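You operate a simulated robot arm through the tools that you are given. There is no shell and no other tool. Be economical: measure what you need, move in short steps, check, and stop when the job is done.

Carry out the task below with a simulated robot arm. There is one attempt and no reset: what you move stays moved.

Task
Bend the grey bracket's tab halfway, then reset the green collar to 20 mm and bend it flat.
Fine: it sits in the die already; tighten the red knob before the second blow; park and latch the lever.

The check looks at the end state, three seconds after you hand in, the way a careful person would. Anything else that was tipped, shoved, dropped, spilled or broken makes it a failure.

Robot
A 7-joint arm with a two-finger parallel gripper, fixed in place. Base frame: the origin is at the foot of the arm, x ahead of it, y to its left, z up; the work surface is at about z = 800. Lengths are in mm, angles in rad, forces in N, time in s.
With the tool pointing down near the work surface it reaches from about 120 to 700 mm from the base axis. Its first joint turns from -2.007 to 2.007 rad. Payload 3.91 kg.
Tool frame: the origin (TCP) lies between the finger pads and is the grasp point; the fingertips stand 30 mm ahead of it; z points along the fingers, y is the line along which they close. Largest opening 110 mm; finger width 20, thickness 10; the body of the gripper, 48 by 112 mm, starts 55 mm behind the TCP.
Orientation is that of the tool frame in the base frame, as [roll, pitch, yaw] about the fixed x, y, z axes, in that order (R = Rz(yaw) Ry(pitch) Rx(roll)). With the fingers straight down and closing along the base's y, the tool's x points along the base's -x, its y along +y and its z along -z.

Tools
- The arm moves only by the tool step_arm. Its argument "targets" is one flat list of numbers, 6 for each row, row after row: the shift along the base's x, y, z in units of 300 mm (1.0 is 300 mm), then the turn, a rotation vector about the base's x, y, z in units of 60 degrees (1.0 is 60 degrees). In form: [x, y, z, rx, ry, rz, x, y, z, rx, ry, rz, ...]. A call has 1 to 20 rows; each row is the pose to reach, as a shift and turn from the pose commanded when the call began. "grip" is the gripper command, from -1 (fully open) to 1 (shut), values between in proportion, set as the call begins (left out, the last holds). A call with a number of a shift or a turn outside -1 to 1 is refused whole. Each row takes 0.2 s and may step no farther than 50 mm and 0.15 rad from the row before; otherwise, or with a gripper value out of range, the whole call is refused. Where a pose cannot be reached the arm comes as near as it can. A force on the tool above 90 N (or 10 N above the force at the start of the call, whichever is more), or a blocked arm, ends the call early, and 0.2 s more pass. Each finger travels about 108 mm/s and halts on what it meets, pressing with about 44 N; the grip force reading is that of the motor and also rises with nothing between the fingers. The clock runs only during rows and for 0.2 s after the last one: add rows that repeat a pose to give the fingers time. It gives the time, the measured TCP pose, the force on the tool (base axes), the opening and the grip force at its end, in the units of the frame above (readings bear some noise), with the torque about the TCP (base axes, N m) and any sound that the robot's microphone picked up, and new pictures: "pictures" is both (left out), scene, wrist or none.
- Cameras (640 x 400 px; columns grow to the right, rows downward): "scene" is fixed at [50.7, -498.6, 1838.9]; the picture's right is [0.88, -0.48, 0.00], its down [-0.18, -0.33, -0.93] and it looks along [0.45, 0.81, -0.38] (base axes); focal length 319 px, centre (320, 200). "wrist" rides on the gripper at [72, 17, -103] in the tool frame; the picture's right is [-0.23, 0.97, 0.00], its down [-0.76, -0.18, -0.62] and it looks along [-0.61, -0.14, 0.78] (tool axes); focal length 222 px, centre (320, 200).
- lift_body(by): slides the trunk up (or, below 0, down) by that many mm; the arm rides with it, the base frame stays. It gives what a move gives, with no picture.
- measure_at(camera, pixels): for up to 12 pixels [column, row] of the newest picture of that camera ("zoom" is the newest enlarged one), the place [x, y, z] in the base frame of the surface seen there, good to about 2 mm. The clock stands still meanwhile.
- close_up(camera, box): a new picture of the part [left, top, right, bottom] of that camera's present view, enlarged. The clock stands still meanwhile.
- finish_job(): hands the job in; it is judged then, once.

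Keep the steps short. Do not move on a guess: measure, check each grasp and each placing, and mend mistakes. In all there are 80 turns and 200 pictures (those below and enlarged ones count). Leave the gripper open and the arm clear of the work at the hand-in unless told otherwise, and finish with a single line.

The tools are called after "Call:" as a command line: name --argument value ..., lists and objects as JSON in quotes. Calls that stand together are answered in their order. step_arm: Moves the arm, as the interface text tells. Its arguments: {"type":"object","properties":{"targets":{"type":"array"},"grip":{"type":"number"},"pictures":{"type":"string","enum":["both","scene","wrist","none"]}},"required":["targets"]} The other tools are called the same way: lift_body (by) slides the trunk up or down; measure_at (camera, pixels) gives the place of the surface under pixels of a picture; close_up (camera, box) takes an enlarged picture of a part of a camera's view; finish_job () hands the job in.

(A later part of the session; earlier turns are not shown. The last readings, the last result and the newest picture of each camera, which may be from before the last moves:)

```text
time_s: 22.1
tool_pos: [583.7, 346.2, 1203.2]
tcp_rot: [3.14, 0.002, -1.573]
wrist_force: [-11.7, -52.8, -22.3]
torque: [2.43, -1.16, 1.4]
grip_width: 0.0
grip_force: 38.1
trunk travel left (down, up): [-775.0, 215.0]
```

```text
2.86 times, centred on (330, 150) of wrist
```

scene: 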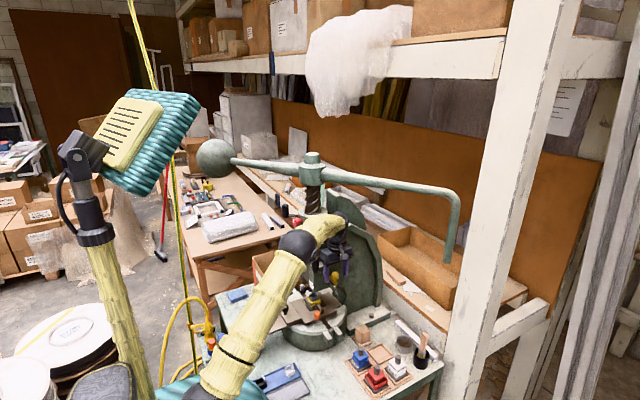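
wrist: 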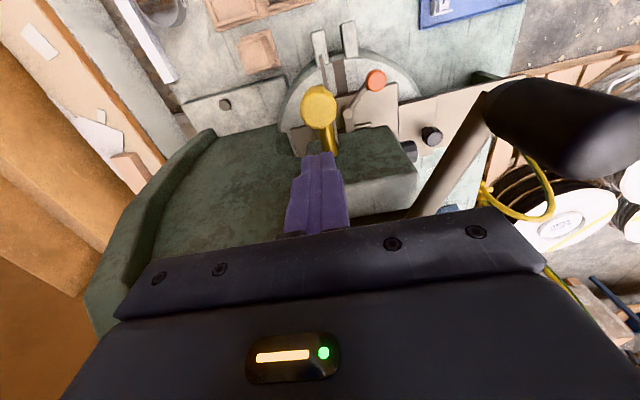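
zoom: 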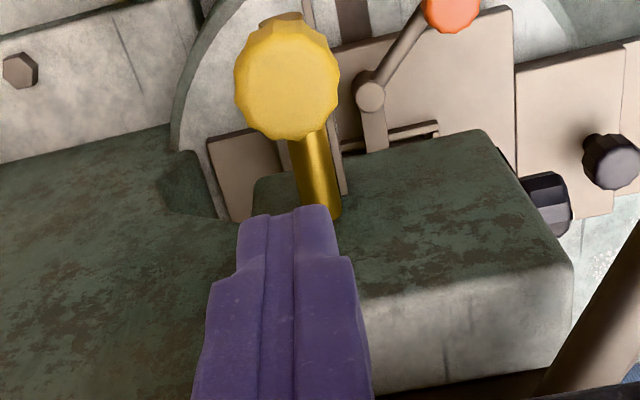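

Force −53 N in y: the hand body is touching the barrel there, so I must not go further. Backing off, then checking that the pointer is unchanged and regripping the knob at its new place.

Call:
step_arm --targets '[0, -0.06, 0, 0, 0, 0, -0.005, -0.115, 0, 0, 0, 0, -0.005, -0.115, 0, 0, 0, 0]' --grip -0.27 --pictures "both"

Call:
close_up --camera "scene" --box '[280, 200, 360, 260]'

Call:
measure_at --camera "wrist" --pixels '[[326, 140], [326, 145], [335, 145], [318, 145], [326, 155], [326, 165]]'

```text
time_s: 22.9
tool_pos: [581.8, 324.2, 1204.6]
tcp_rot: [-3.138, 0.009, -1.569]
wrist_force: [-0.2, -0.2, -1.1]
torque: [-0.05, -0.01, 0.01]
grip_width: 70.0
grip_force: 0.2
trunk travel left (down, up): [-775.0, 215.0]
```

scene: 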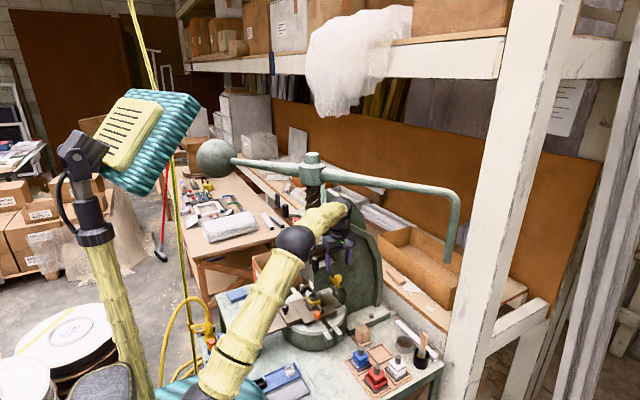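
wrist: 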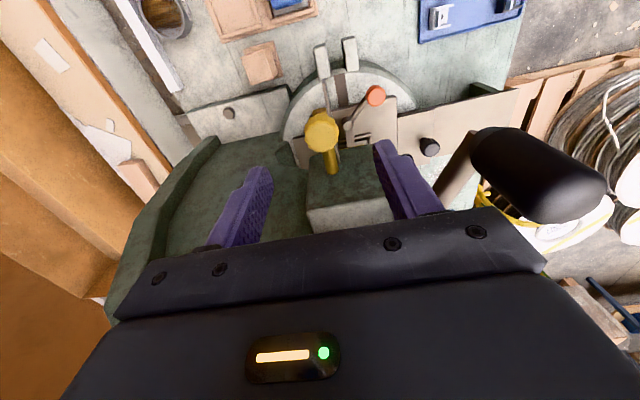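

```text
6.67 times, centred on (320, 230) of scene
```

zoom: 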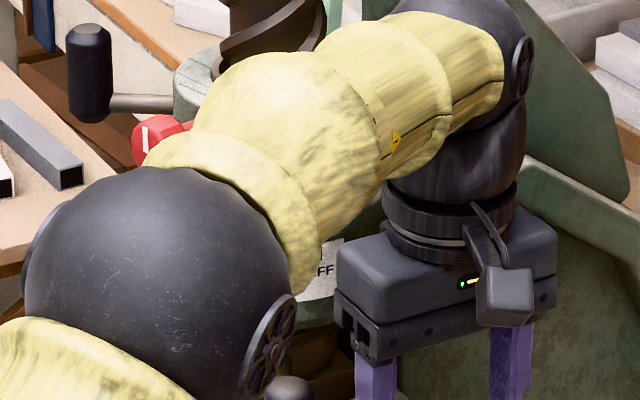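

```text
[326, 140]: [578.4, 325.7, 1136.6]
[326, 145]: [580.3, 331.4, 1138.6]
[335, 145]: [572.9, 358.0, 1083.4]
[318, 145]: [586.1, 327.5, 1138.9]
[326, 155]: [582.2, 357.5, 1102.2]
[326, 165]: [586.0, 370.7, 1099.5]
```

Knob still at about y≈320. Descending onto it and gripping again, a little lower (z≈1138).

Call:
step_arm --targets '[-0.004, -0.01, -0.1, 0, 0, 0, -0.004, -0.013, -0.2, 0, 0, 0, -0.004, -0.013, -0.22, 0, 0, 0]' --pictures "none"

Call:
step_arm --targets '[0, 0, 0, 0, 0, 0, 0, 0, 0, 0, 0, 0, 0, 0, 0, 0, 0, 0, 0, 0, 0, 0, 0, 0]' --grip 1 --pictures "wrist"

Call:
step_arm --targets '[0, -0.015, 0, 0, 0, 0, 0, -0.03, 0, 0, 0, 0, 0, -0.045, 0, 0, 0, 0, 0, -0.055, 0, 0, 0, 0, 0, -0.06, 0, 0, 0, 0]' --pictures "wrist"

```text
time_s: 23.7
tool_pos: [580.6, 320.3, 1137.2]
tcp_rot: [-3.138, 0.007, -1.57]
wrist_force: [-0.4, -0.2, 0.1]
torque: [-0.01, 0.0, 0.01]
grip_width: 69.8
grip_force: 0.0
trunk travel left (down, up): [-775.0, 215.0]
```

```text
time_s: 24.7
tool_pos: [578.4, 318.7, 1137.9]
tcp_rot: [-3.139, 0.008, -1.572]
wrist_force: [-0.3, -0.2, -1.2]
torque: [-0.01, 0.03, 0.01]
grip_width: 26.8
grip_force: 44.8
trunk travel left (down, up): [-775.0, 215.0]
```

wrist: 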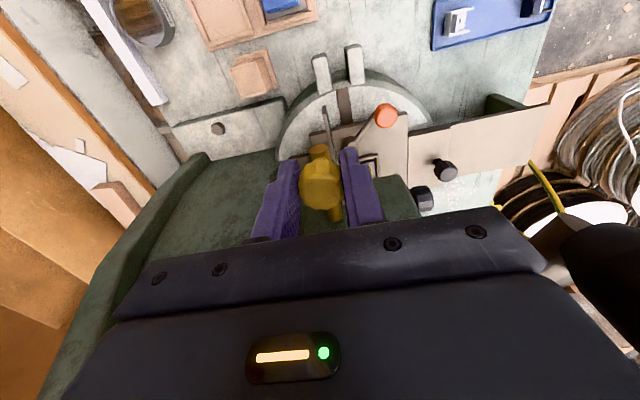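

```text
time_s: 25.9
tool_pos: [580.6, 300.2, 1136.5]
tcp_rot: [-3.14, -0.001, -1.572]
wrist_force: [-0.8, 0.3, -1.0]
torque: [0.0, -0.06, 0.0]
grip_width: 0.1
grip_force: 37.7
trunk travel left (down, up): [-775.0, 215.0]
```

wrist: 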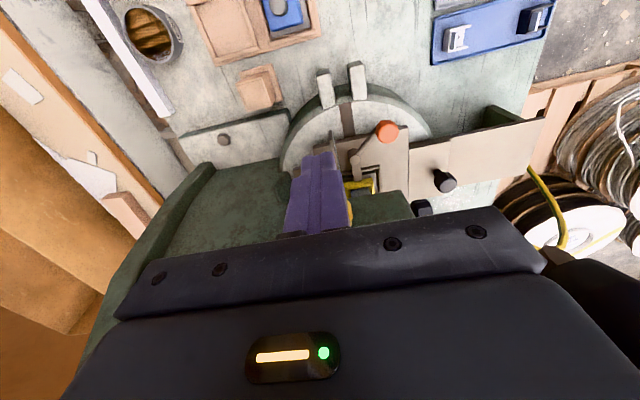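

It slips immediately with no further travel, so the knob (now y≈320) is probably at its end stop = FREE. Backing out along −y to look.

Call:
step_arm --targets '[0, -0.12, 0, 0, 0, 0, 0, -0.24, 0, 0, 0, 0, 0, -0.36, 0, 0, 0, 0, -0.1, -0.45, 0.05, 0, 0, 0]' --pictures "scene"

Call:
close_up --camera "wrist" --box '[270, 80, 450, 220]'

Call:
close_up --camera "scene" --box '[290, 190, 380, 320]'

```text
time_s: 26.9
tool_pos: [548.6, 164.9, 1156.6]
tcp_rot: [-3.138, 0.009, -1.57]
wrist_force: [-1.0, -0.1, 0.4]
torque: [-0.01, -0.01, -0.01]
grip_width: 0.1
grip_force: 37.7
trunk travel left (down, up): [-775.0, 215.0]
```

scene: 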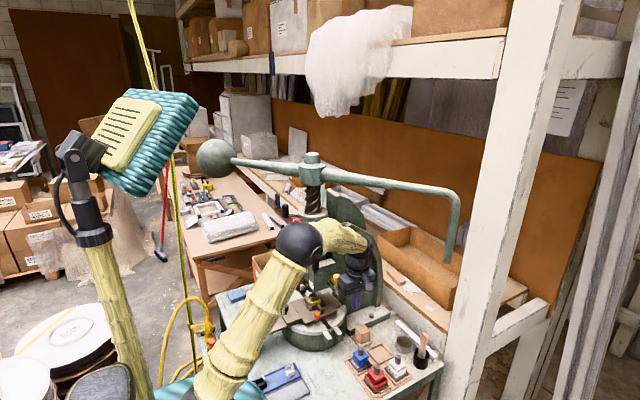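

```text
2.86 times, centred on (360, 150) of wrist
```

zoom: 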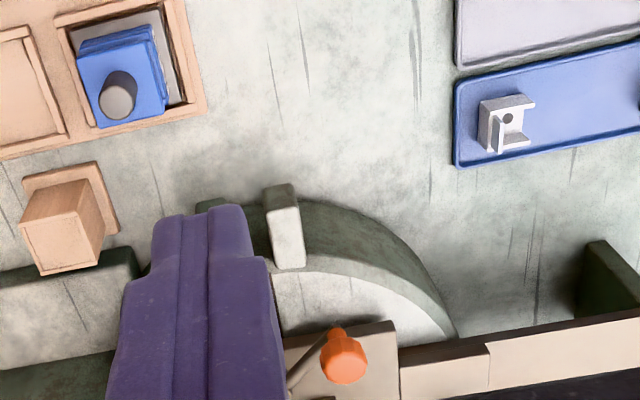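

```text
3.08 times, centred on (335, 255) of scene
```

zoom: 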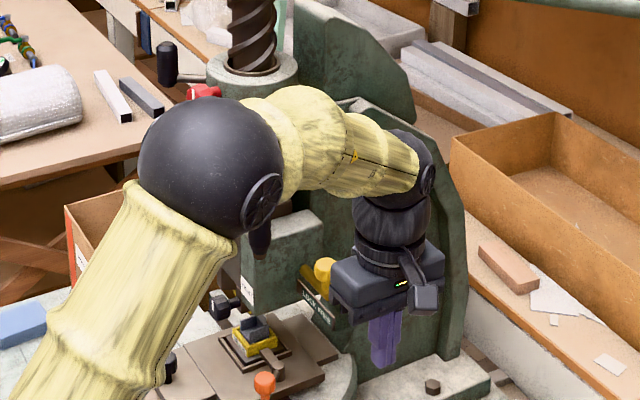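

Knob clearly stands further out now. Next I'll retreat towards the base with fingers open, turning the hand back, so that I can come at the crank grip from the front and low (the top lever will sweep above).

Call:
step_arm --targets '[-0.11, -0.02, 0.07, 0, 0, -0.125, -0.22, -0.04, 0.14, 0, 0, -0.25, -0.33, -0.06, 0.21, 0, 0, -0.375, -0.44, -0.08, 0.28, 0, 0, -0.5, -0.55, -0.1, 0.35, 0, 0, -0.625, -0.66, -0.1, 0.42, 0, 0, -0.75]' --grip -0.27 --pictures "none"

Call:
step_arm --targets '[-0.05, 0, 0.07, 0, 0, -0.125, -0.1, 0, 0.14, 0, 0, -0.25, -0.15, 0, 0.21, 0, 0, -0.375, -0.2, 0, 0.28, 0, 0, -0.5, -0.25, 0, 0.35, 0, 0, -0.625, -0.25, 0, 0.35, 0, 0, -0.75]' --pictures "scene"

Call:
close_up --camera "scene" --box '[295, 250, 365, 310]'

Call:
measure_at --camera "scene" --pixels '[[125, 150], [190, 100], [70, 155], [110, 280], [140, 390], [230, 360], [250, 300]]'

```text
time_s: 28.3
tool_pos: [350.9, 135.5, 1278.3]
tcp_rot: [-3.14, 0.006, -2.358]
wrist_force: [0.2, -0.4, -0.4]
torque: [-0.01, 0.01, -0.01]
grip_width: 69.9
grip_force: 0.1
trunk travel left (down, up): [-775.0, 215.0]
```

```text
time_s: 29.7
tool_pos: [278.5, 135.8, 1383.9]
tcp_rot: [-3.14, 0.004, 3.14]
wrist_force: [0.6, -0.1, -0.5]
torque: [0.0, 0.01, -0.02]
grip_width: 69.7
grip_force: 0.1
trunk travel left (down, up): [-775.0, 215.0]
```

scene: 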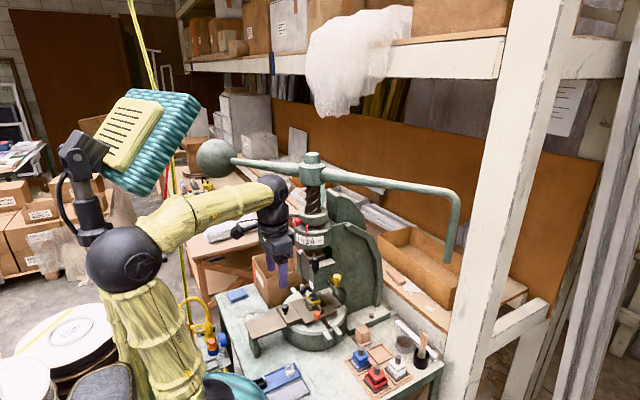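

```text
6.67 times, centred on (330, 280) of scene
```

zoom: 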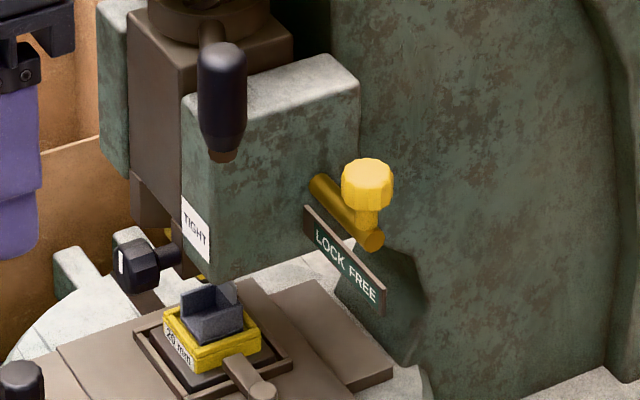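

```text
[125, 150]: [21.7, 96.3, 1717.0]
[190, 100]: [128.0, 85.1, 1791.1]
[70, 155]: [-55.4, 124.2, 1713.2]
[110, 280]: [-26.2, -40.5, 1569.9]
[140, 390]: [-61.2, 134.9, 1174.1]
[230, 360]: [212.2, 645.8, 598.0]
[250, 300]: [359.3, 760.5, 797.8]
```

Latch moved towards FREE. Now lowering the trunk 350 mm so the arm works below the sweep of the lever handle.

Call:
lift_body --by -350

Call:
step_arm --targets '[0, 0, 0.04, 0, -0.125, 0, 0, 0, 0.08, 0, -0.25, 0, 0, 0, 0.12, 0, -0.375, 0, 0, 0, 0.16, 0, -0.5, 0, 0, 0, 0.2, 0, -0.625, 0, 0, 0, 0.24, 0, -0.75, 0]' --pictures "both"

Call:
close_up --camera "wrist" --box '[260, 0, 520, 200]'

```text
time_s: 33.1
tool_pos: [277.7, 134.9, 1034.1]
tcp_rot: [-3.14, 0.007, 3.141]
wrist_force: [-0.2, 0.0, -0.2]
torque: [0.04, -0.03, -0.01]
grip_width: 69.8
grip_force: 0.1
trunk travel left (down, up): [-425.0, 565.0]
```

```text
time_s: 34.5
tool_pos: [300.3, 209.5, 1099.6]
tcp_rot: [-3.14, 0.763, 3.139]
wrist_force: [0.2, -0.3, 0.0]
torque: [-0.01, 0.03, 0.0]
grip_width: 69.9
grip_force: 0.2
out of reach, approached as far as the arm can: row 2, 3, 4, 5, 6
trunk travel left (down, up): [-425.0, 565.0]
```

scene: 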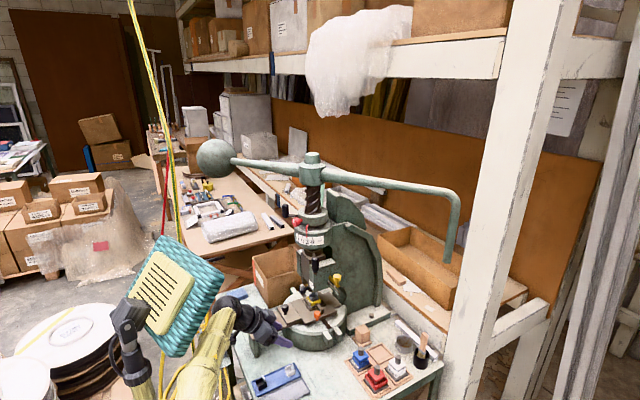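
wrist: 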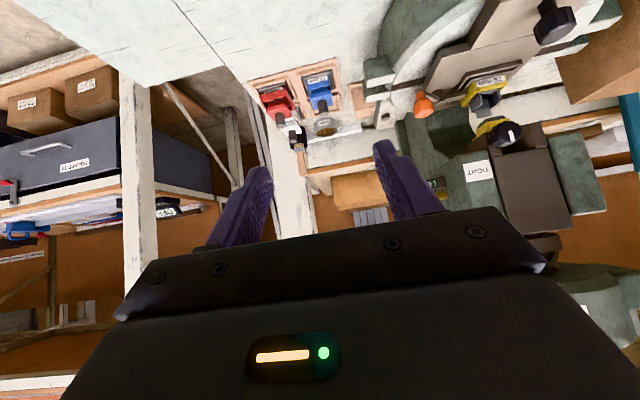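

```text
2.00 times, centred on (390, 100) of wrist
```

zoom: 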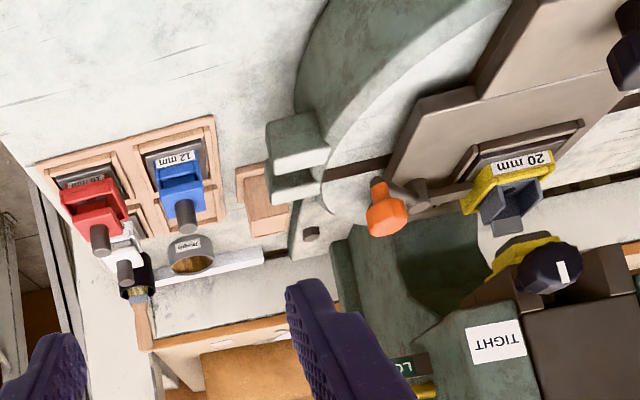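

Tilted poses too near the base are out of reach. I'll go forward to (420, 200, 1222) while levelling the tool.

Call:
step_arm --targets '[0.067, -0.005, 0.07, 0, -0.13, 0, 0.133, -0.01, 0.14, 0, -0.26, 0, 0.2, -0.015, 0.21, 0, -0.39, 0, 0.267, -0.02, 0.28, 0, -0.52, 0, 0.333, -0.03, 0.35, 0, -0.65, 0, 0.4, -0.03, 0.408, 0, -0.77, 0]' --pictures "scene"

Call:
close_up --camera "scene" --box '[200, 180, 400, 340]'

```text
time_s: 35.9
tool_pos: [424.2, 196.0, 1224.2]
tcp_rot: [0.007, 1.543, 0.007]
wrist_force: [-0.3, -1.1, 0.1]
torque: [0.0, 0.01, -0.01]
grip_width: 69.9
grip_force: 0.1
trunk travel left (down, up): [-425.0, 565.0]
```

scene: 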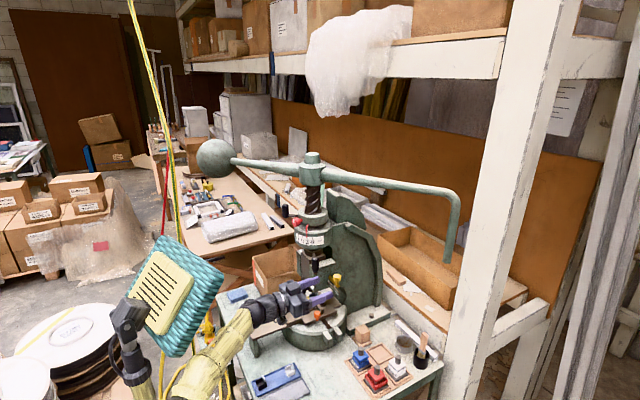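

```text
2.50 times, centred on (300, 260) of scene
```

zoom: 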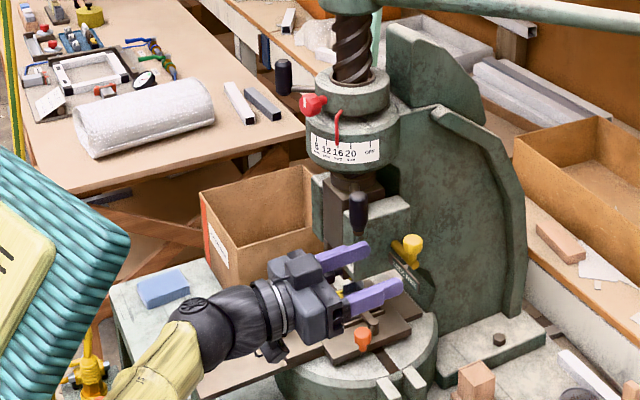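

Clear view. Now yawing 50° so the fingers point at the crank grip, at a pre-grasp spot about 75 mm short of it.

Call:
step_arm --targets '[0, 0.01, 0, 0, 0, 0.139, 0, 0.03, 0, 0, 0, 0.278, 0, 0.05, 0, 0, 0, 0.417, 0, 0.08, 0, 0, 0, 0.556, 0, 0.12, 0, 0, 0, 0.695, 0, 0.147, 0, 0, 0, 0.833]' --pictures "both"

Call:
close_up --camera "scene" --box '[240, 200, 380, 320]'

Call:
close_up --camera "wrist" --box '[200, 60, 440, 230]'

```text
time_s: 37.3
tool_pos: [442.0, 291.5, 1248.6]
tcp_rot: [-0.101, 1.553, 0.731]
wrist_force: [-5.7, 7.4, 1.2]
torque: [0.0, 0.06, -0.68]
grip_width: 69.6
grip_force: 0.1
out of reach, approached as far as the arm can: row 2, 3, 4, 5, 6
trunk travel left (down, up): [-425.0, 565.0]
```

scene: 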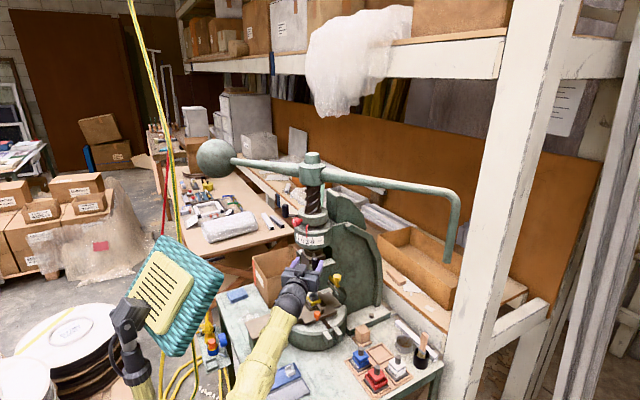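
wrist: 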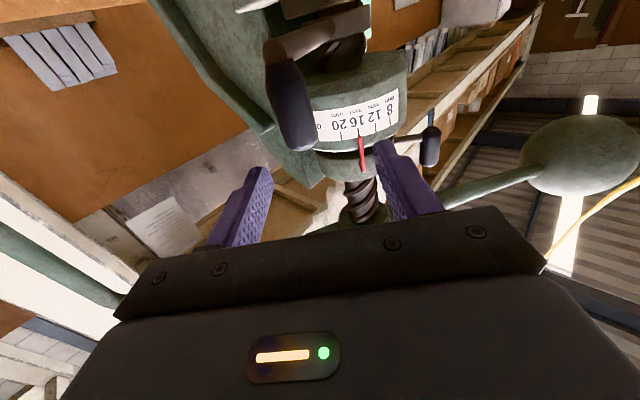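

```text
3.33 times, centred on (310, 260) of scene
```

zoom: 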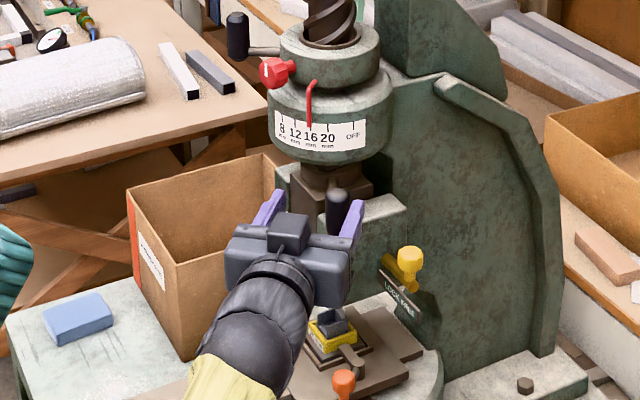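

```text
2.35 times, centred on (320, 145) of wrist
```

zoom: 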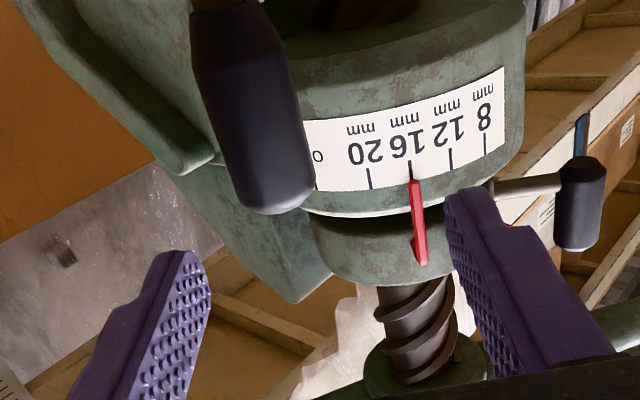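

The arm settled at (442, 291, 1249), yaw ≈48°, with the crank grip roughly dead ahead. Measuring the grip exactly.

Call:
measure_at --camera "wrist" --pixels '[[290, 110], [275, 110], [305, 110], [292, 140], [285, 75], [280, 55], [310, 40], [340, 25]]'

Call:
measure_at --camera "scene" --pixels '[[315, 262], [313, 266], [318, 262], [315, 256], [300, 263], [322, 264]]'

Call:
step_arm --targets '[0, 0, 0, 0, 0, 0]' --pictures "none"

```text
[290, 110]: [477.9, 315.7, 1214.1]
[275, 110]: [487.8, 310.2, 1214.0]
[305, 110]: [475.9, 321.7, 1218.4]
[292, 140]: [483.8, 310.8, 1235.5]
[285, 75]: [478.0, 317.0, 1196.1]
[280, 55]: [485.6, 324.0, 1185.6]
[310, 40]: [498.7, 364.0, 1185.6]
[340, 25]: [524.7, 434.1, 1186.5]
```

```text
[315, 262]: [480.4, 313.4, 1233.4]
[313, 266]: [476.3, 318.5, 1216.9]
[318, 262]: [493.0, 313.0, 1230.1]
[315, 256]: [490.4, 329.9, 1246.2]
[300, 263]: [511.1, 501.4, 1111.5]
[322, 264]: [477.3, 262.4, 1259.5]
```

```text
time_s: 37.7
tool_pos: [433.6, 300.6, 1248.9]
tcp_rot: [-0.028, 1.551, 0.831]
wrist_force: [-0.1, -0.5, 0.7]
torque: [-0.03, 0.0, 0.0]
grip_width: 69.7
grip_force: 0.1
trunk travel left (down, up): [-425.0, 565.0]
```

Grip axis ≈ (488, 323), z 1195–1250. Aligning laterally and lowering to z≈1222 first.

Call:
step_arm --targets '[0.035, -0.03, -0.045, 0, 0, 0, 0.067, -0.058, -0.09, 0, 0, 0, 0.067, -0.058, -0.09, 0, 0, 0]' --pictures "scene"

Call:
close_up --camera "scene" --box '[270, 220, 370, 300]'

Call:
close_up --camera "wrist" --box '[200, 60, 440, 230]'

```text
time_s: 38.5
tool_pos: [449.7, 308.9, 1237.2]
tcp_rot: [0.012, 1.548, 0.87]
wrist_force: [0.5, -0.1, -0.6]
torque: [-0.06, -0.01, 0.02]
grip_width: 70.0
grip_force: 0.0
out of reach, approached as far as the arm can: row 1, 2
trunk travel left (down, up): [-425.0, 565.0]
```

scene: 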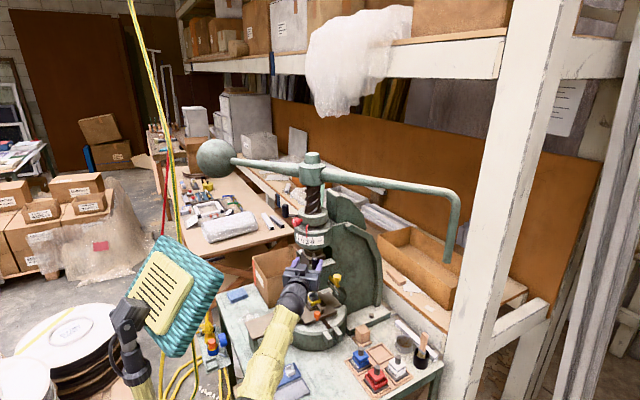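

```text
5.00 times, centred on (320, 260) of scene
```

zoom: 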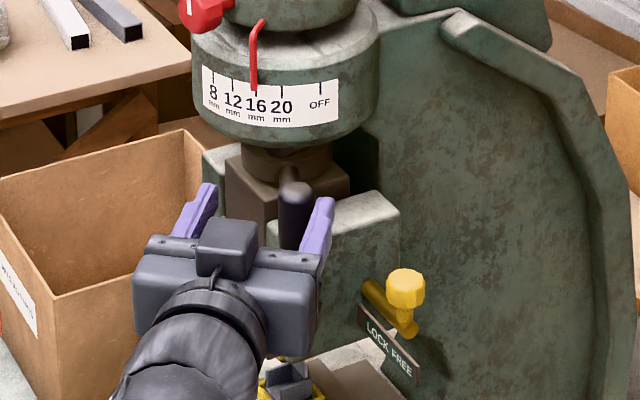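

```text
2.35 times, centred on (320, 145) of wrist
```

zoom: 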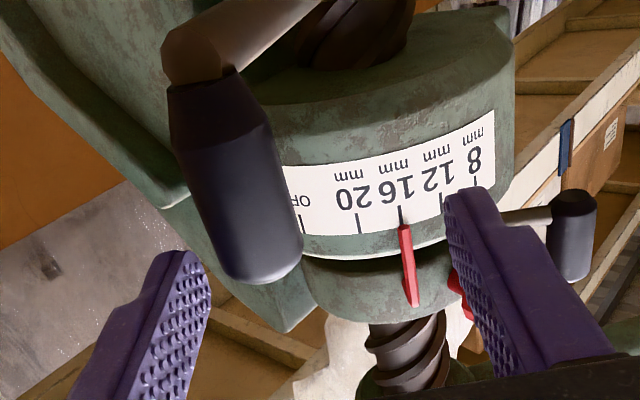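

Slight shortfall; nudging the remaining amount sideways (right finger is close to the grip).

Call:
step_arm --targets '[0.025, -0.02, -0.02, 0, 0, 0, 0.05, -0.043, -0.04, 0, 0, 0, 0.05, -0.043, -0.04, 0, 0, 0]' --pictures "none"

```text
time_s: 39.3
tool_pos: [458.5, 299.2, 1215.9]
tcp_rot: [-3.018, 1.508, -2.186]
wrist_force: [0.4, 0.1, -0.1]
torque: [0.0, -0.01, 0.01]
grip_width: 70.0
grip_force: 0.1
out of reach, approached as far as the arm can: row 1, 2, 3
trunk travel left (down, up): [-425.0, 565.0]
```

Now well aligned (lateral −6 mm). Moving forward onto the grip.

Call:
step_arm --targets '[0.045, 0.035, 0.01, 0, 0, 0, 0.09, 0.073, 0.015, 0, 0, 0, 0.09, 0.073, 0.015, 0, 0, 0]' --pictures "scene"

Call:
close_up --camera "scene" --box '[270, 220, 370, 300]'

Call:
close_up --camera "wrist" --box '[200, 60, 440, 230]'

```text
time_s: 40.1
tool_pos: [476.0, 303.8, 1215.6]
tcp_rot: [-3.09, 1.508, -2.259]
wrist_force: [0.4, 0.8, 0.6]
torque: [0.0, 0.02, 0.05]
grip_width: 70.0
grip_force: 0.2
out of reach, approached as far as the arm can: row 1, 2
trunk travel left (down, up): [-425.0, 565.0]
```

scene: 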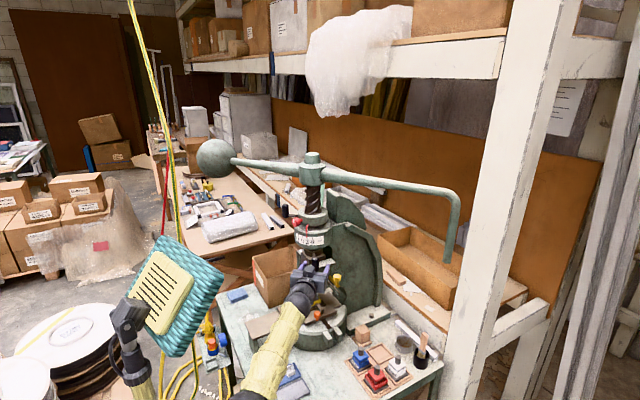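

```text
5.00 times, centred on (320, 260) of scene
```

zoom: 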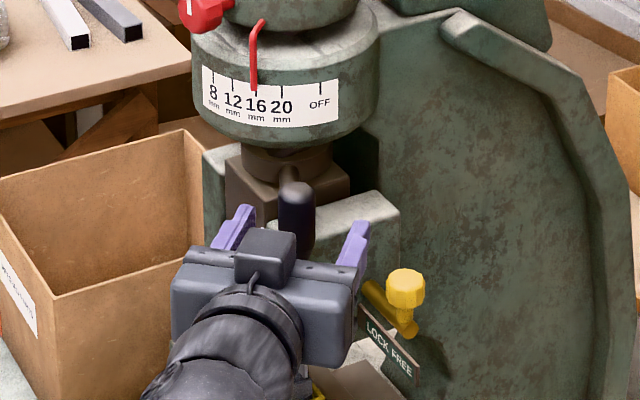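

```text
2.35 times, centred on (320, 145) of wrist
```

zoom: 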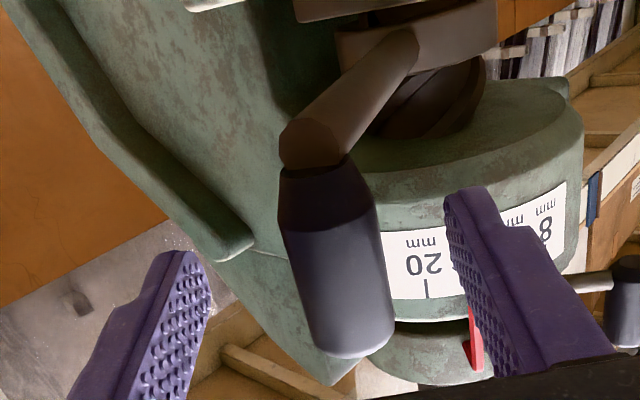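

Centred; forward another ~18 mm, then close.

Call:
step_arm --targets '[0.025, 0.03, 0.01, 0, 0, 0, 0.045, 0.058, 0.015, 0, 0, 0, 0.045, 0.058, 0.015, 0, 0, 0]' --pictures "none"

Call:
step_arm --targets '[0, 0, 0, 0, 0, 0, 0, 0, 0, 0, 0, 0, 0, 0, 0, 0, 0, 0]' --grip 1 --pictures "scene"

Call:
close_up --camera "wrist" --box '[200, 60, 440, 230]'

```text
time_s: 40.9
tool_pos: [466.4, 311.1, 1241.6]
tcp_rot: [0.031, 1.552, 0.888]
wrist_force: [-0.3, 0.3, 0.6]
torque: [0.02, -0.01, 0.02]
grip_width: 69.8
grip_force: 0.0
out of reach, approached as far as the arm can: row 1, 2, 3
trunk travel left (down, up): [-425.0, 565.0]
```

```text
time_s: 41.7
tool_pos: [465.7, 308.9, 1240.6]
tcp_rot: [0.091, 1.55, 0.949]
wrist_force: [-2.9, -11.5, -7.0]
torque: [0.08, -0.17, -0.21]
grip_width: 25.2
grip_force: 44.5
trunk travel left (down, up): [-425.0, 565.0]
```

scene: 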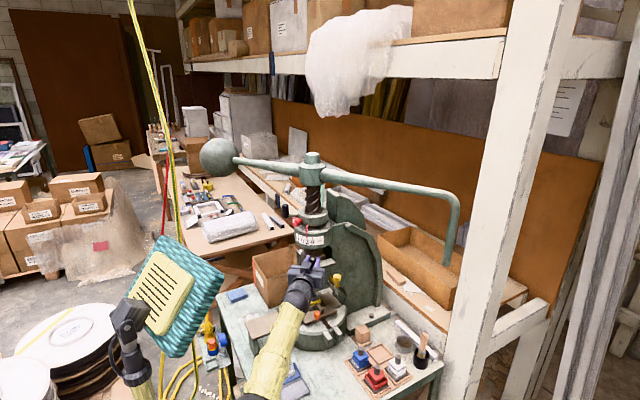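

```text
2.35 times, centred on (320, 145) of wrist
```

zoom: 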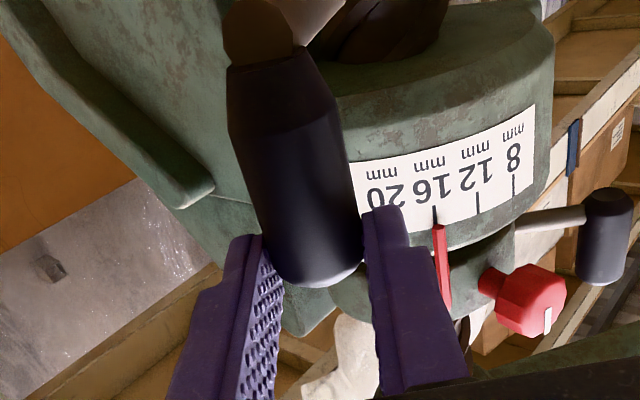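

Gripped (25 mm), and the lever has already turned a hair — so the crank drives the lever and the latch is free. Now swinging the crank 30° clockwise along its arc, hand yawing with it.

Call:
step_arm --targets '[-0.062, 0.033, -0.004, 0, 0, -0.125, -0.118, 0.075, -0.008, 0, 0, -0.25, -0.168, 0.124, -0.012, 0, 0, -0.375, -0.21, 0.178, -0.016, 0, 0, -0.5]' --pictures "scene"

Call:
close_up --camera "scene" --box '[200, 140, 480, 330]'

Call:
close_up --camera "wrist" --box '[200, 60, 440, 230]'

```text
time_s: 42.7
tool_pos: [417.8, 349.3, 1236.6]
tcp_rot: [0.158, 1.545, 0.465]
wrist_force: [16.2, -18.4, -7.7]
torque: [-0.29, 0.08, 0.01]
grip_width: 25.2
grip_force: 45.4
trunk travel left (down, up): [-425.0, 565.0]
```

scene: 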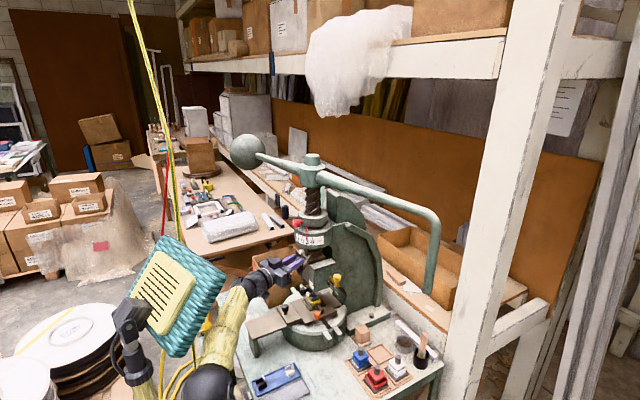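

```text
2.11 times, centred on (340, 235) of scene
```

zoom: 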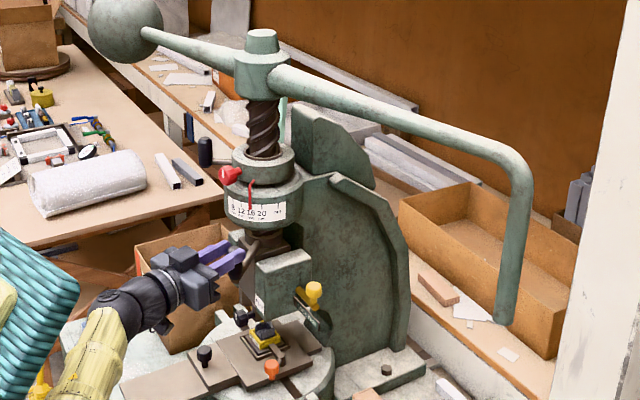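

```text
2.35 times, centred on (320, 145) of wrist
```

zoom: 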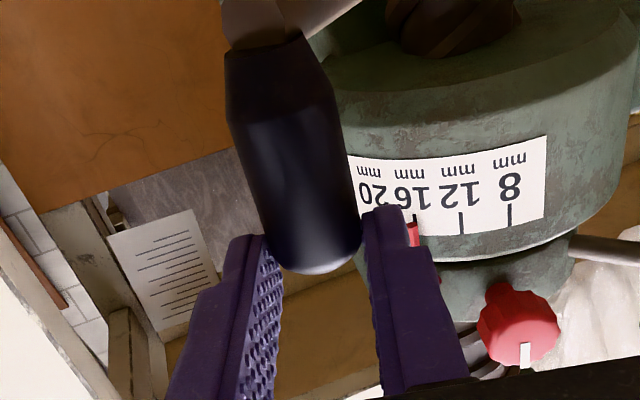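

Works: lever and crank turn together (reaction ≈25 N). Another 30° along the arc.

Call:
step_arm --targets '[-0.041, 0.064, -0.004, 0, 0, -0.125, -0.073, 0.133, -0.008, 0, 0, -0.25, -0.096, 0.205, -0.012, 0, 0, -0.375, -0.109, 0.28, -0.016, 0, 0, -0.5]' --pictures "scene"

Call:
close_up --camera "scene" --box '[200, 140, 480, 330]'

Call:
close_up --camera "scene" --box '[280, 250, 360, 320]'

```text
time_s: 43.1
tool_pos: [407.7, 354.0, 1238.0]
tcp_rot: [0.396, 1.543, 0.585]
wrist_force: [-10.0, -25.3, -23.5]
torque: [-0.25, 0.73, -0.96]
grip_width: 24.1
grip_force: 45.6
trunk travel left (down, up): [-425.0, 565.0]
stopped in row 1: the force on the tool passed its limit at 96 N (the readings are from after the stop); the commanded pose is now the measured one
```

scene: 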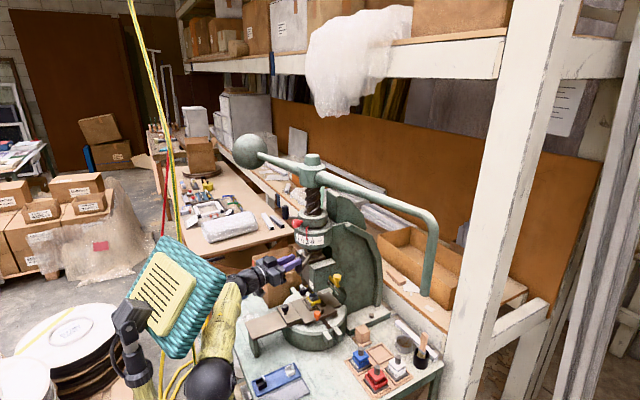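

```text
2.11 times, centred on (340, 235) of scene
```

zoom: 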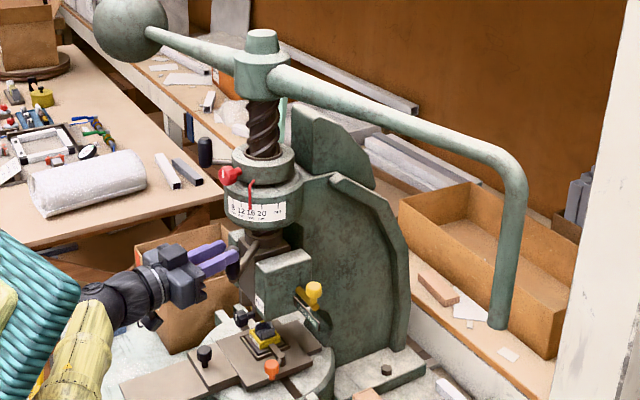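

```text
5.71 times, centred on (320, 285) of scene
```

zoom: 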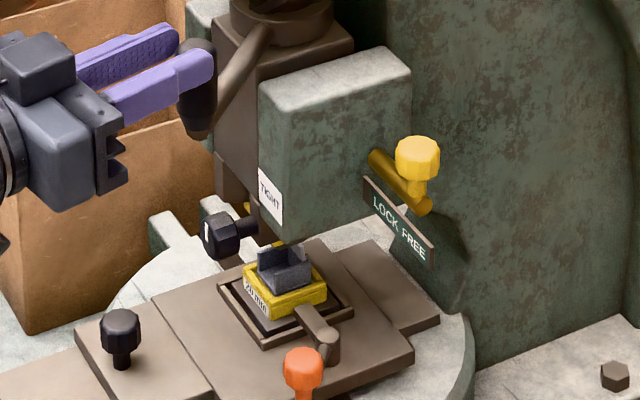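

Force limit tripped – the flywheel mass makes quick moves jerk. The ram has come down ~5 mm. Continuing with smaller, slower steps.

Call:
step_arm --targets '[-0.019, 0.024, -0.003, 0, 0, -0.04, -0.036, 0.049, -0.006, 0, 0, -0.08, -0.052, 0.075, -0.009, 0, 0, -0.13, -0.067, 0.102, -0.012, 0, 0, -0.18, -0.08, 0.129, -0.014, 0, 0, -0.23, -0.092, 0.157, -0.016, 0, 0, -0.28]' --pictures "scene"

Call:
close_up --camera "scene" --box '[200, 140, 480, 330]'

```text
time_s: 44.5
tool_pos: [371.2, 414.8, 1233.6]
tcp_rot: [0.023, 1.534, -0.065]
wrist_force: [-29.9, 23.3, -2.6]
torque: [0.29, -0.25, 0.55]
grip_width: 21.5
grip_force: 44.1
trunk travel left (down, up): [-425.0, 565.0]
```

scene: 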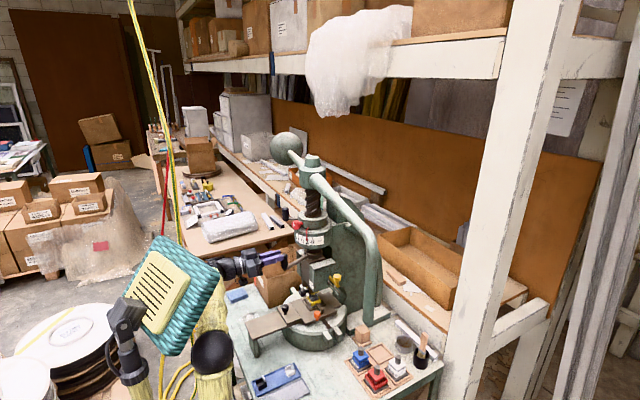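

```text
2.11 times, centred on (340, 235) of scene
```

zoom: 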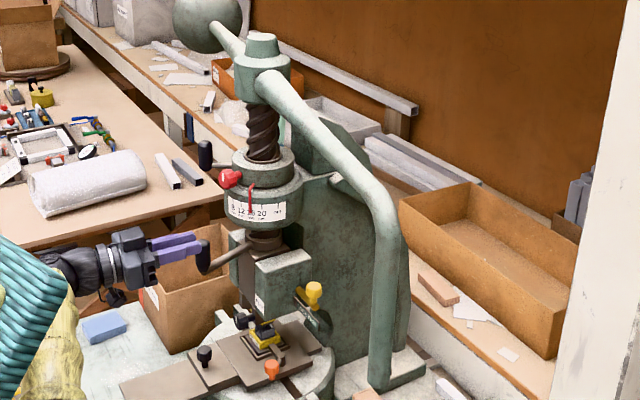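

Good—about 50° so far, ram descending, force changes sign as the lever coasts. Continuing in 4° steps, yaw held.

Call:
step_arm --targets '[-0.014, 0.039, -0.003, 0, 0, 0, -0.024, 0.078, -0.006, 0, 0, 0, -0.032, 0.118, -0.009, 0, 0, -0.03, -0.038, 0.158, -0.012, 0, 0, -0.06, -0.04, 0.199, -0.015, 0, 0, -0.1, -0.04, 0.239, -0.018, 0, 0, -0.14]' --pictures "scene"

Call:
close_up --camera "scene" --box '[200, 140, 480, 330]'

Call:
close_up --camera "scene" --box '[280, 250, 360, 320]'

```text
time_s: 45.9
tool_pos: [368.1, 477.4, 1229.3]
tcp_rot: [0.155, 1.536, -0.094]
wrist_force: [0.4, 0.0, 0.2]
torque: [0.0, -0.03, 0.02]
grip_width: 0.0
grip_force: 37.6
trunk travel left (down, up): [-425.0, 565.0]
```

scene: 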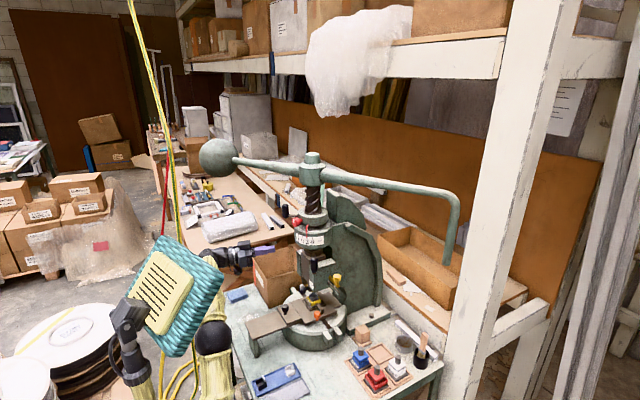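

```text
2.11 times, centred on (340, 235) of scene
```

zoom: 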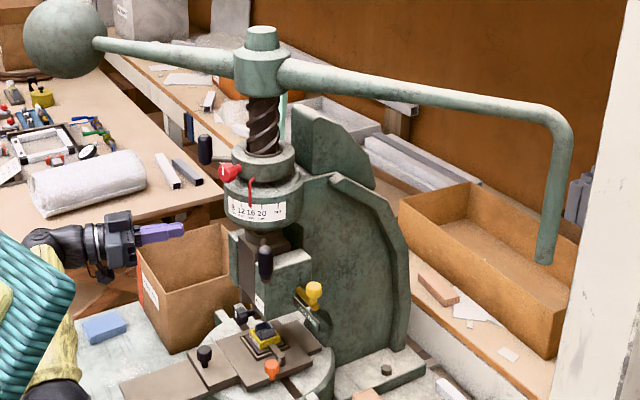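

```text
5.71 times, centred on (320, 285) of scene
```

zoom: 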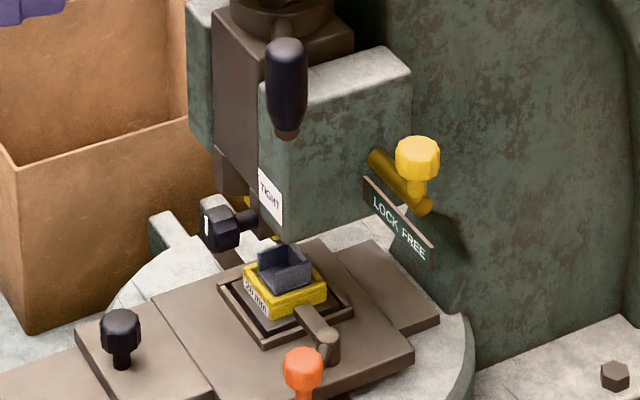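

The grip slipped off and the lever sprang back to its start – so it is spring-returned. I'll use a better, top-down grasp with the fingers fully around the grip and straddling the bar. First retreat and bring the tool back to pointing down.

Call:
step_arm --targets '[-0.03, -0.03, 0.02, 0, 0.125, 0, -0.06, -0.07, 0.04, 0, 0.25, 0, -0.09, -0.11, 0.06, 0, 0.375, 0, -0.11, -0.15, 0.08, 0, 0.5, 0, -0.12, -0.2, 0.1, 0, 0.625, 0, -0.12, -0.25, 0.12, 0, 0.75, 0]' --pictures "none" --grip -0.35

Call:
lift_body --by 130

Call:
step_arm --targets '[0, 0, 0, 0, 0.12, 0, 0, 0, 0, 0, 0.24, 0, 0, 0, 0, 0, 0.36, 0, 0, 0, 0, 0, 0.48, 0, 0, 0, 0, 0, 0.6, 0, 0, 0, 0, 0, 0.7, 0]' --pictures "both"

```text
time_s: 47.3
tool_pos: [330.6, 387.1, 1236.3]
tcp_rot: [-2.881, 0.819, -3.131]
wrist_force: [-0.5, 1.6, -0.1]
torque: [-0.11, 0.0, -0.06]
grip_width: 74.3
grip_force: 0.1
out of reach, approached as far as the arm can: row 4, 5, 6
trunk travel left (down, up): [-425.0, 565.0]
```

```text
time_s: 48.9
tool_pos: [331.4, 383.5, 1366.5]
tcp_rot: [-2.888, 0.822, -3.137]
wrist_force: [-0.5, -0.8, -0.2]
torque: [-0.01, -0.04, 0.03]
grip_width: 74.3
grip_force: 0.0
trunk travel left (down, up): [-555.0, 435.0]
```

```text
time_s: 50.3
tool_pos: [297.7, 284.8, 1330.9]
tcp_rot: [-2.937, 0.328, 3.088]
wrist_force: [1.0, -3.7, 1.2]
torque: [0.22, 0.01, 0.07]
grip_width: 74.3
grip_force: 0.0
out of reach, approached as far as the arm can: row 1, 2, 3, 4, 5, 6
trunk travel left (down, up): [-555.0, 435.0]
```

scene: 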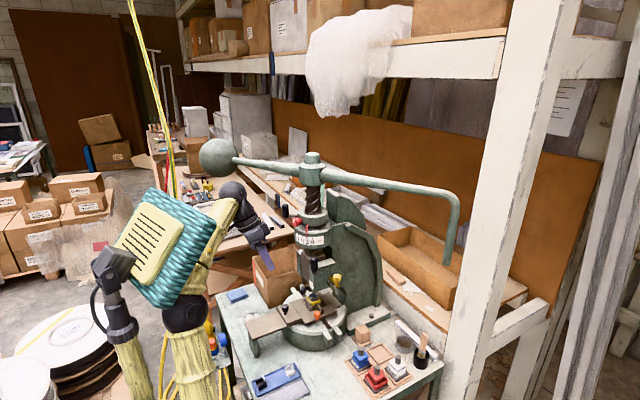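
wrist: 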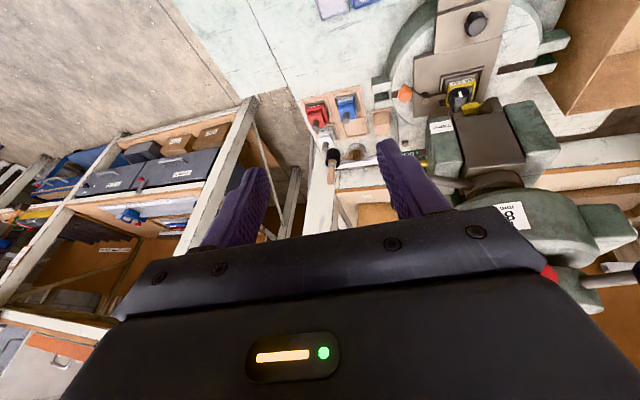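

Wrist too high for this trunk height. Moving down/forward to about (380, 230, 1230) while straightening the tool.

Call:
step_arm --targets '[0.05, -0.04, -0.07, 0.04, 0.063, 0, 0.1, -0.08, -0.14, 0.08, 0.126, 0, 0.16, -0.12, -0.21, 0.12, 0.19, 0, 0.22, -0.16, -0.28, 0.16, 0.25, 0, 0.275, -0.183, -0.333, 0.196, 0.313, 0, 0.275, -0.183, -0.333, 0.196, 0.313, 0]' --pictures "none"

Call:
step_arm --targets '[0, 0, 0, 0, 0, 0.13, 0, 0, 0, 0, 0, 0.26, 0, 0, 0, 0, 0, 0.39, 0, 0, 0, 0, 0, 0.52, 0, 0, 0, 0, 0, 0.65, 0, 0, 0, 0, 0, 0.78]' --pictures "both"

```text
time_s: 51.7
tool_pos: [383.0, 236.6, 1227.4]
tcp_rot: [-3.112, -0.015, 3.06]
wrist_force: [-0.4, 0.0, 0.1]
torque: [0.03, -0.02, 0.0]
grip_width: 74.4
grip_force: 0.2
trunk travel left (down, up): [-555.0, 435.0]
```

```text
time_s: 53.1
tool_pos: [381.7, 238.5, 1229.8]
tcp_rot: [-3.112, -0.015, -2.405]
wrist_force: [-0.3, -0.1, -0.8]
torque: [-0.03, -0.01, 0.02]
grip_width: 74.0
grip_force: 0.0
trunk travel left (down, up): [-555.0, 435.0]
```

scene: 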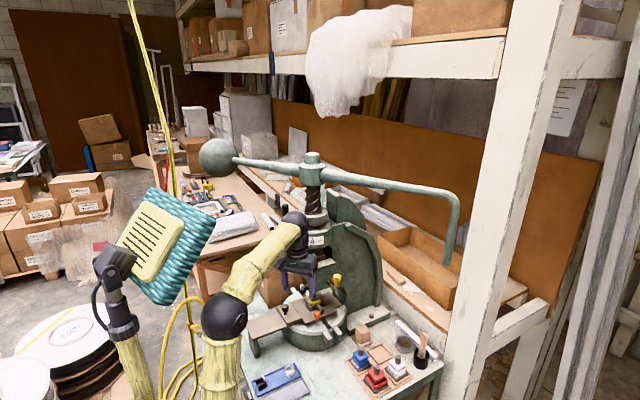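
wrist: 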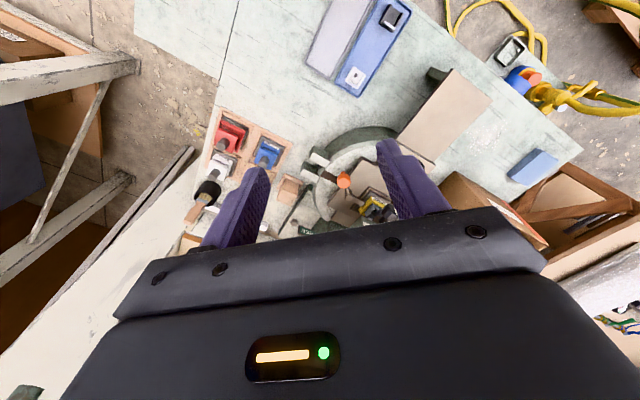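

Now up to z≈1290, yaw the last 22°, and move over the grip with a slight outward lean.

Call:
step_arm --targets '[0.04, 0, 0.05, 0, 0, 0.09, 0.08, 0, 0.1, 0, 0, 0.19, 0.13, 0.02, 0.15, 0, 0, 0.28, 0.18, 0.05, 0.2, 0, 0, 0.375]' --pictures "none"

Call:
step_arm --targets '[0.06, 0.08, 0, 0.05, -0.023, 0, 0.12, 0.16, 0, 0.1, -0.046, 0, 0.177, 0.233, 0, 0.152, -0.07, 0, 0.177, 0.233, 0, 0.152, -0.07, 0]' --pictures "both"

Call:
close_up --camera "wrist" --box '[200, 60, 440, 230]'

Call:
close_up --camera "scene" --box '[250, 170, 390, 310]'

```text
time_s: 54.1
tool_pos: [428.3, 247.7, 1279.9]
tcp_rot: [-3.109, -0.013, -2.013]
wrist_force: [0.2, 0.7, 0.3]
torque: [-0.03, 0.01, -0.01]
grip_width: 74.2
grip_force: 0.0
out of reach, approached as far as the arm can: row 4
trunk travel left (down, up): [-555.0, 435.0]
```

```text
time_s: 55.1
tool_pos: [475.7, 310.1, 1273.6]
tcp_rot: [-3.114, 0.163, -2.014]
wrist_force: [-0.1, 1.0, -1.1]
torque: [-0.04, 0.0, 0.02]
grip_width: 74.5
grip_force: 0.0
out of reach, approached as far as the arm can: row 2, 3, 4
trunk travel left (down, up): [-555.0, 435.0]
```

scene: 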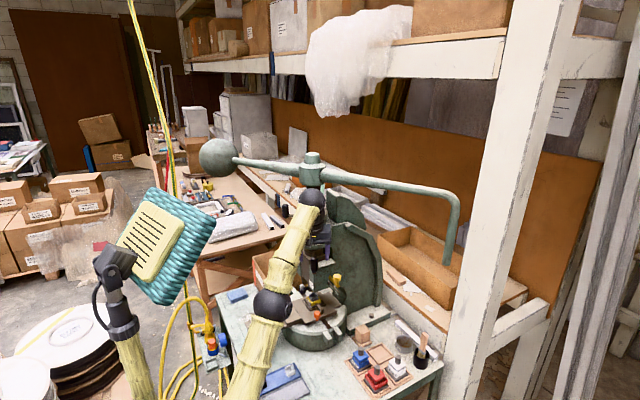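
wrist: 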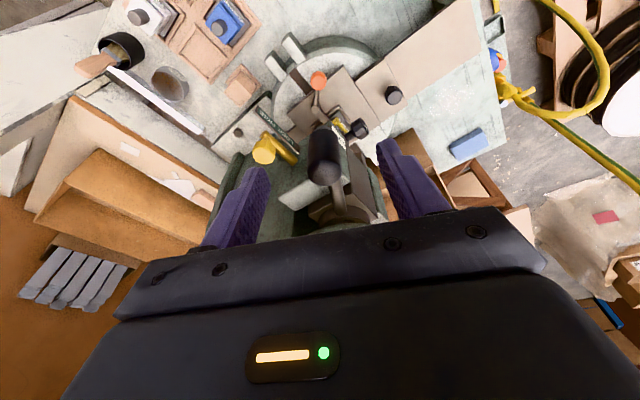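

```text
2.35 times, centred on (320, 145) of wrist
```

zoom: 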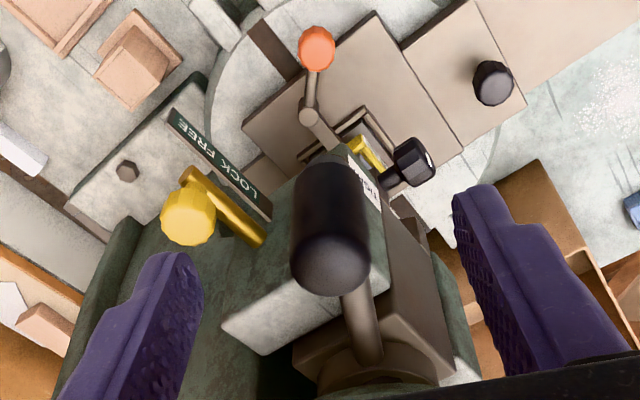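

```text
2.86 times, centred on (320, 240) of scene
```

zoom: 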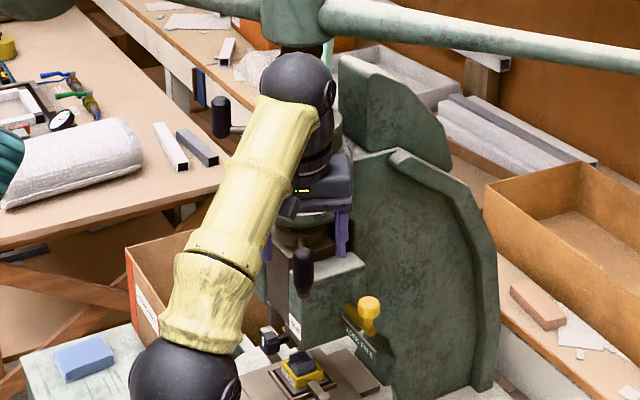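

The grip lies right between the fingers. Measuring its top, then descending.

Call:
measure_at --camera "wrist" --pixels '[[326, 170], [312, 170], [339, 170], [326, 150], [326, 182], [335, 200]]'

```text
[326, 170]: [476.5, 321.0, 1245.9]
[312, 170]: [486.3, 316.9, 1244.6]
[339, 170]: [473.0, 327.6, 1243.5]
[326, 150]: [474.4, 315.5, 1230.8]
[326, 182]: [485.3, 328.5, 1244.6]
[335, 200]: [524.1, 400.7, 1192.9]
```

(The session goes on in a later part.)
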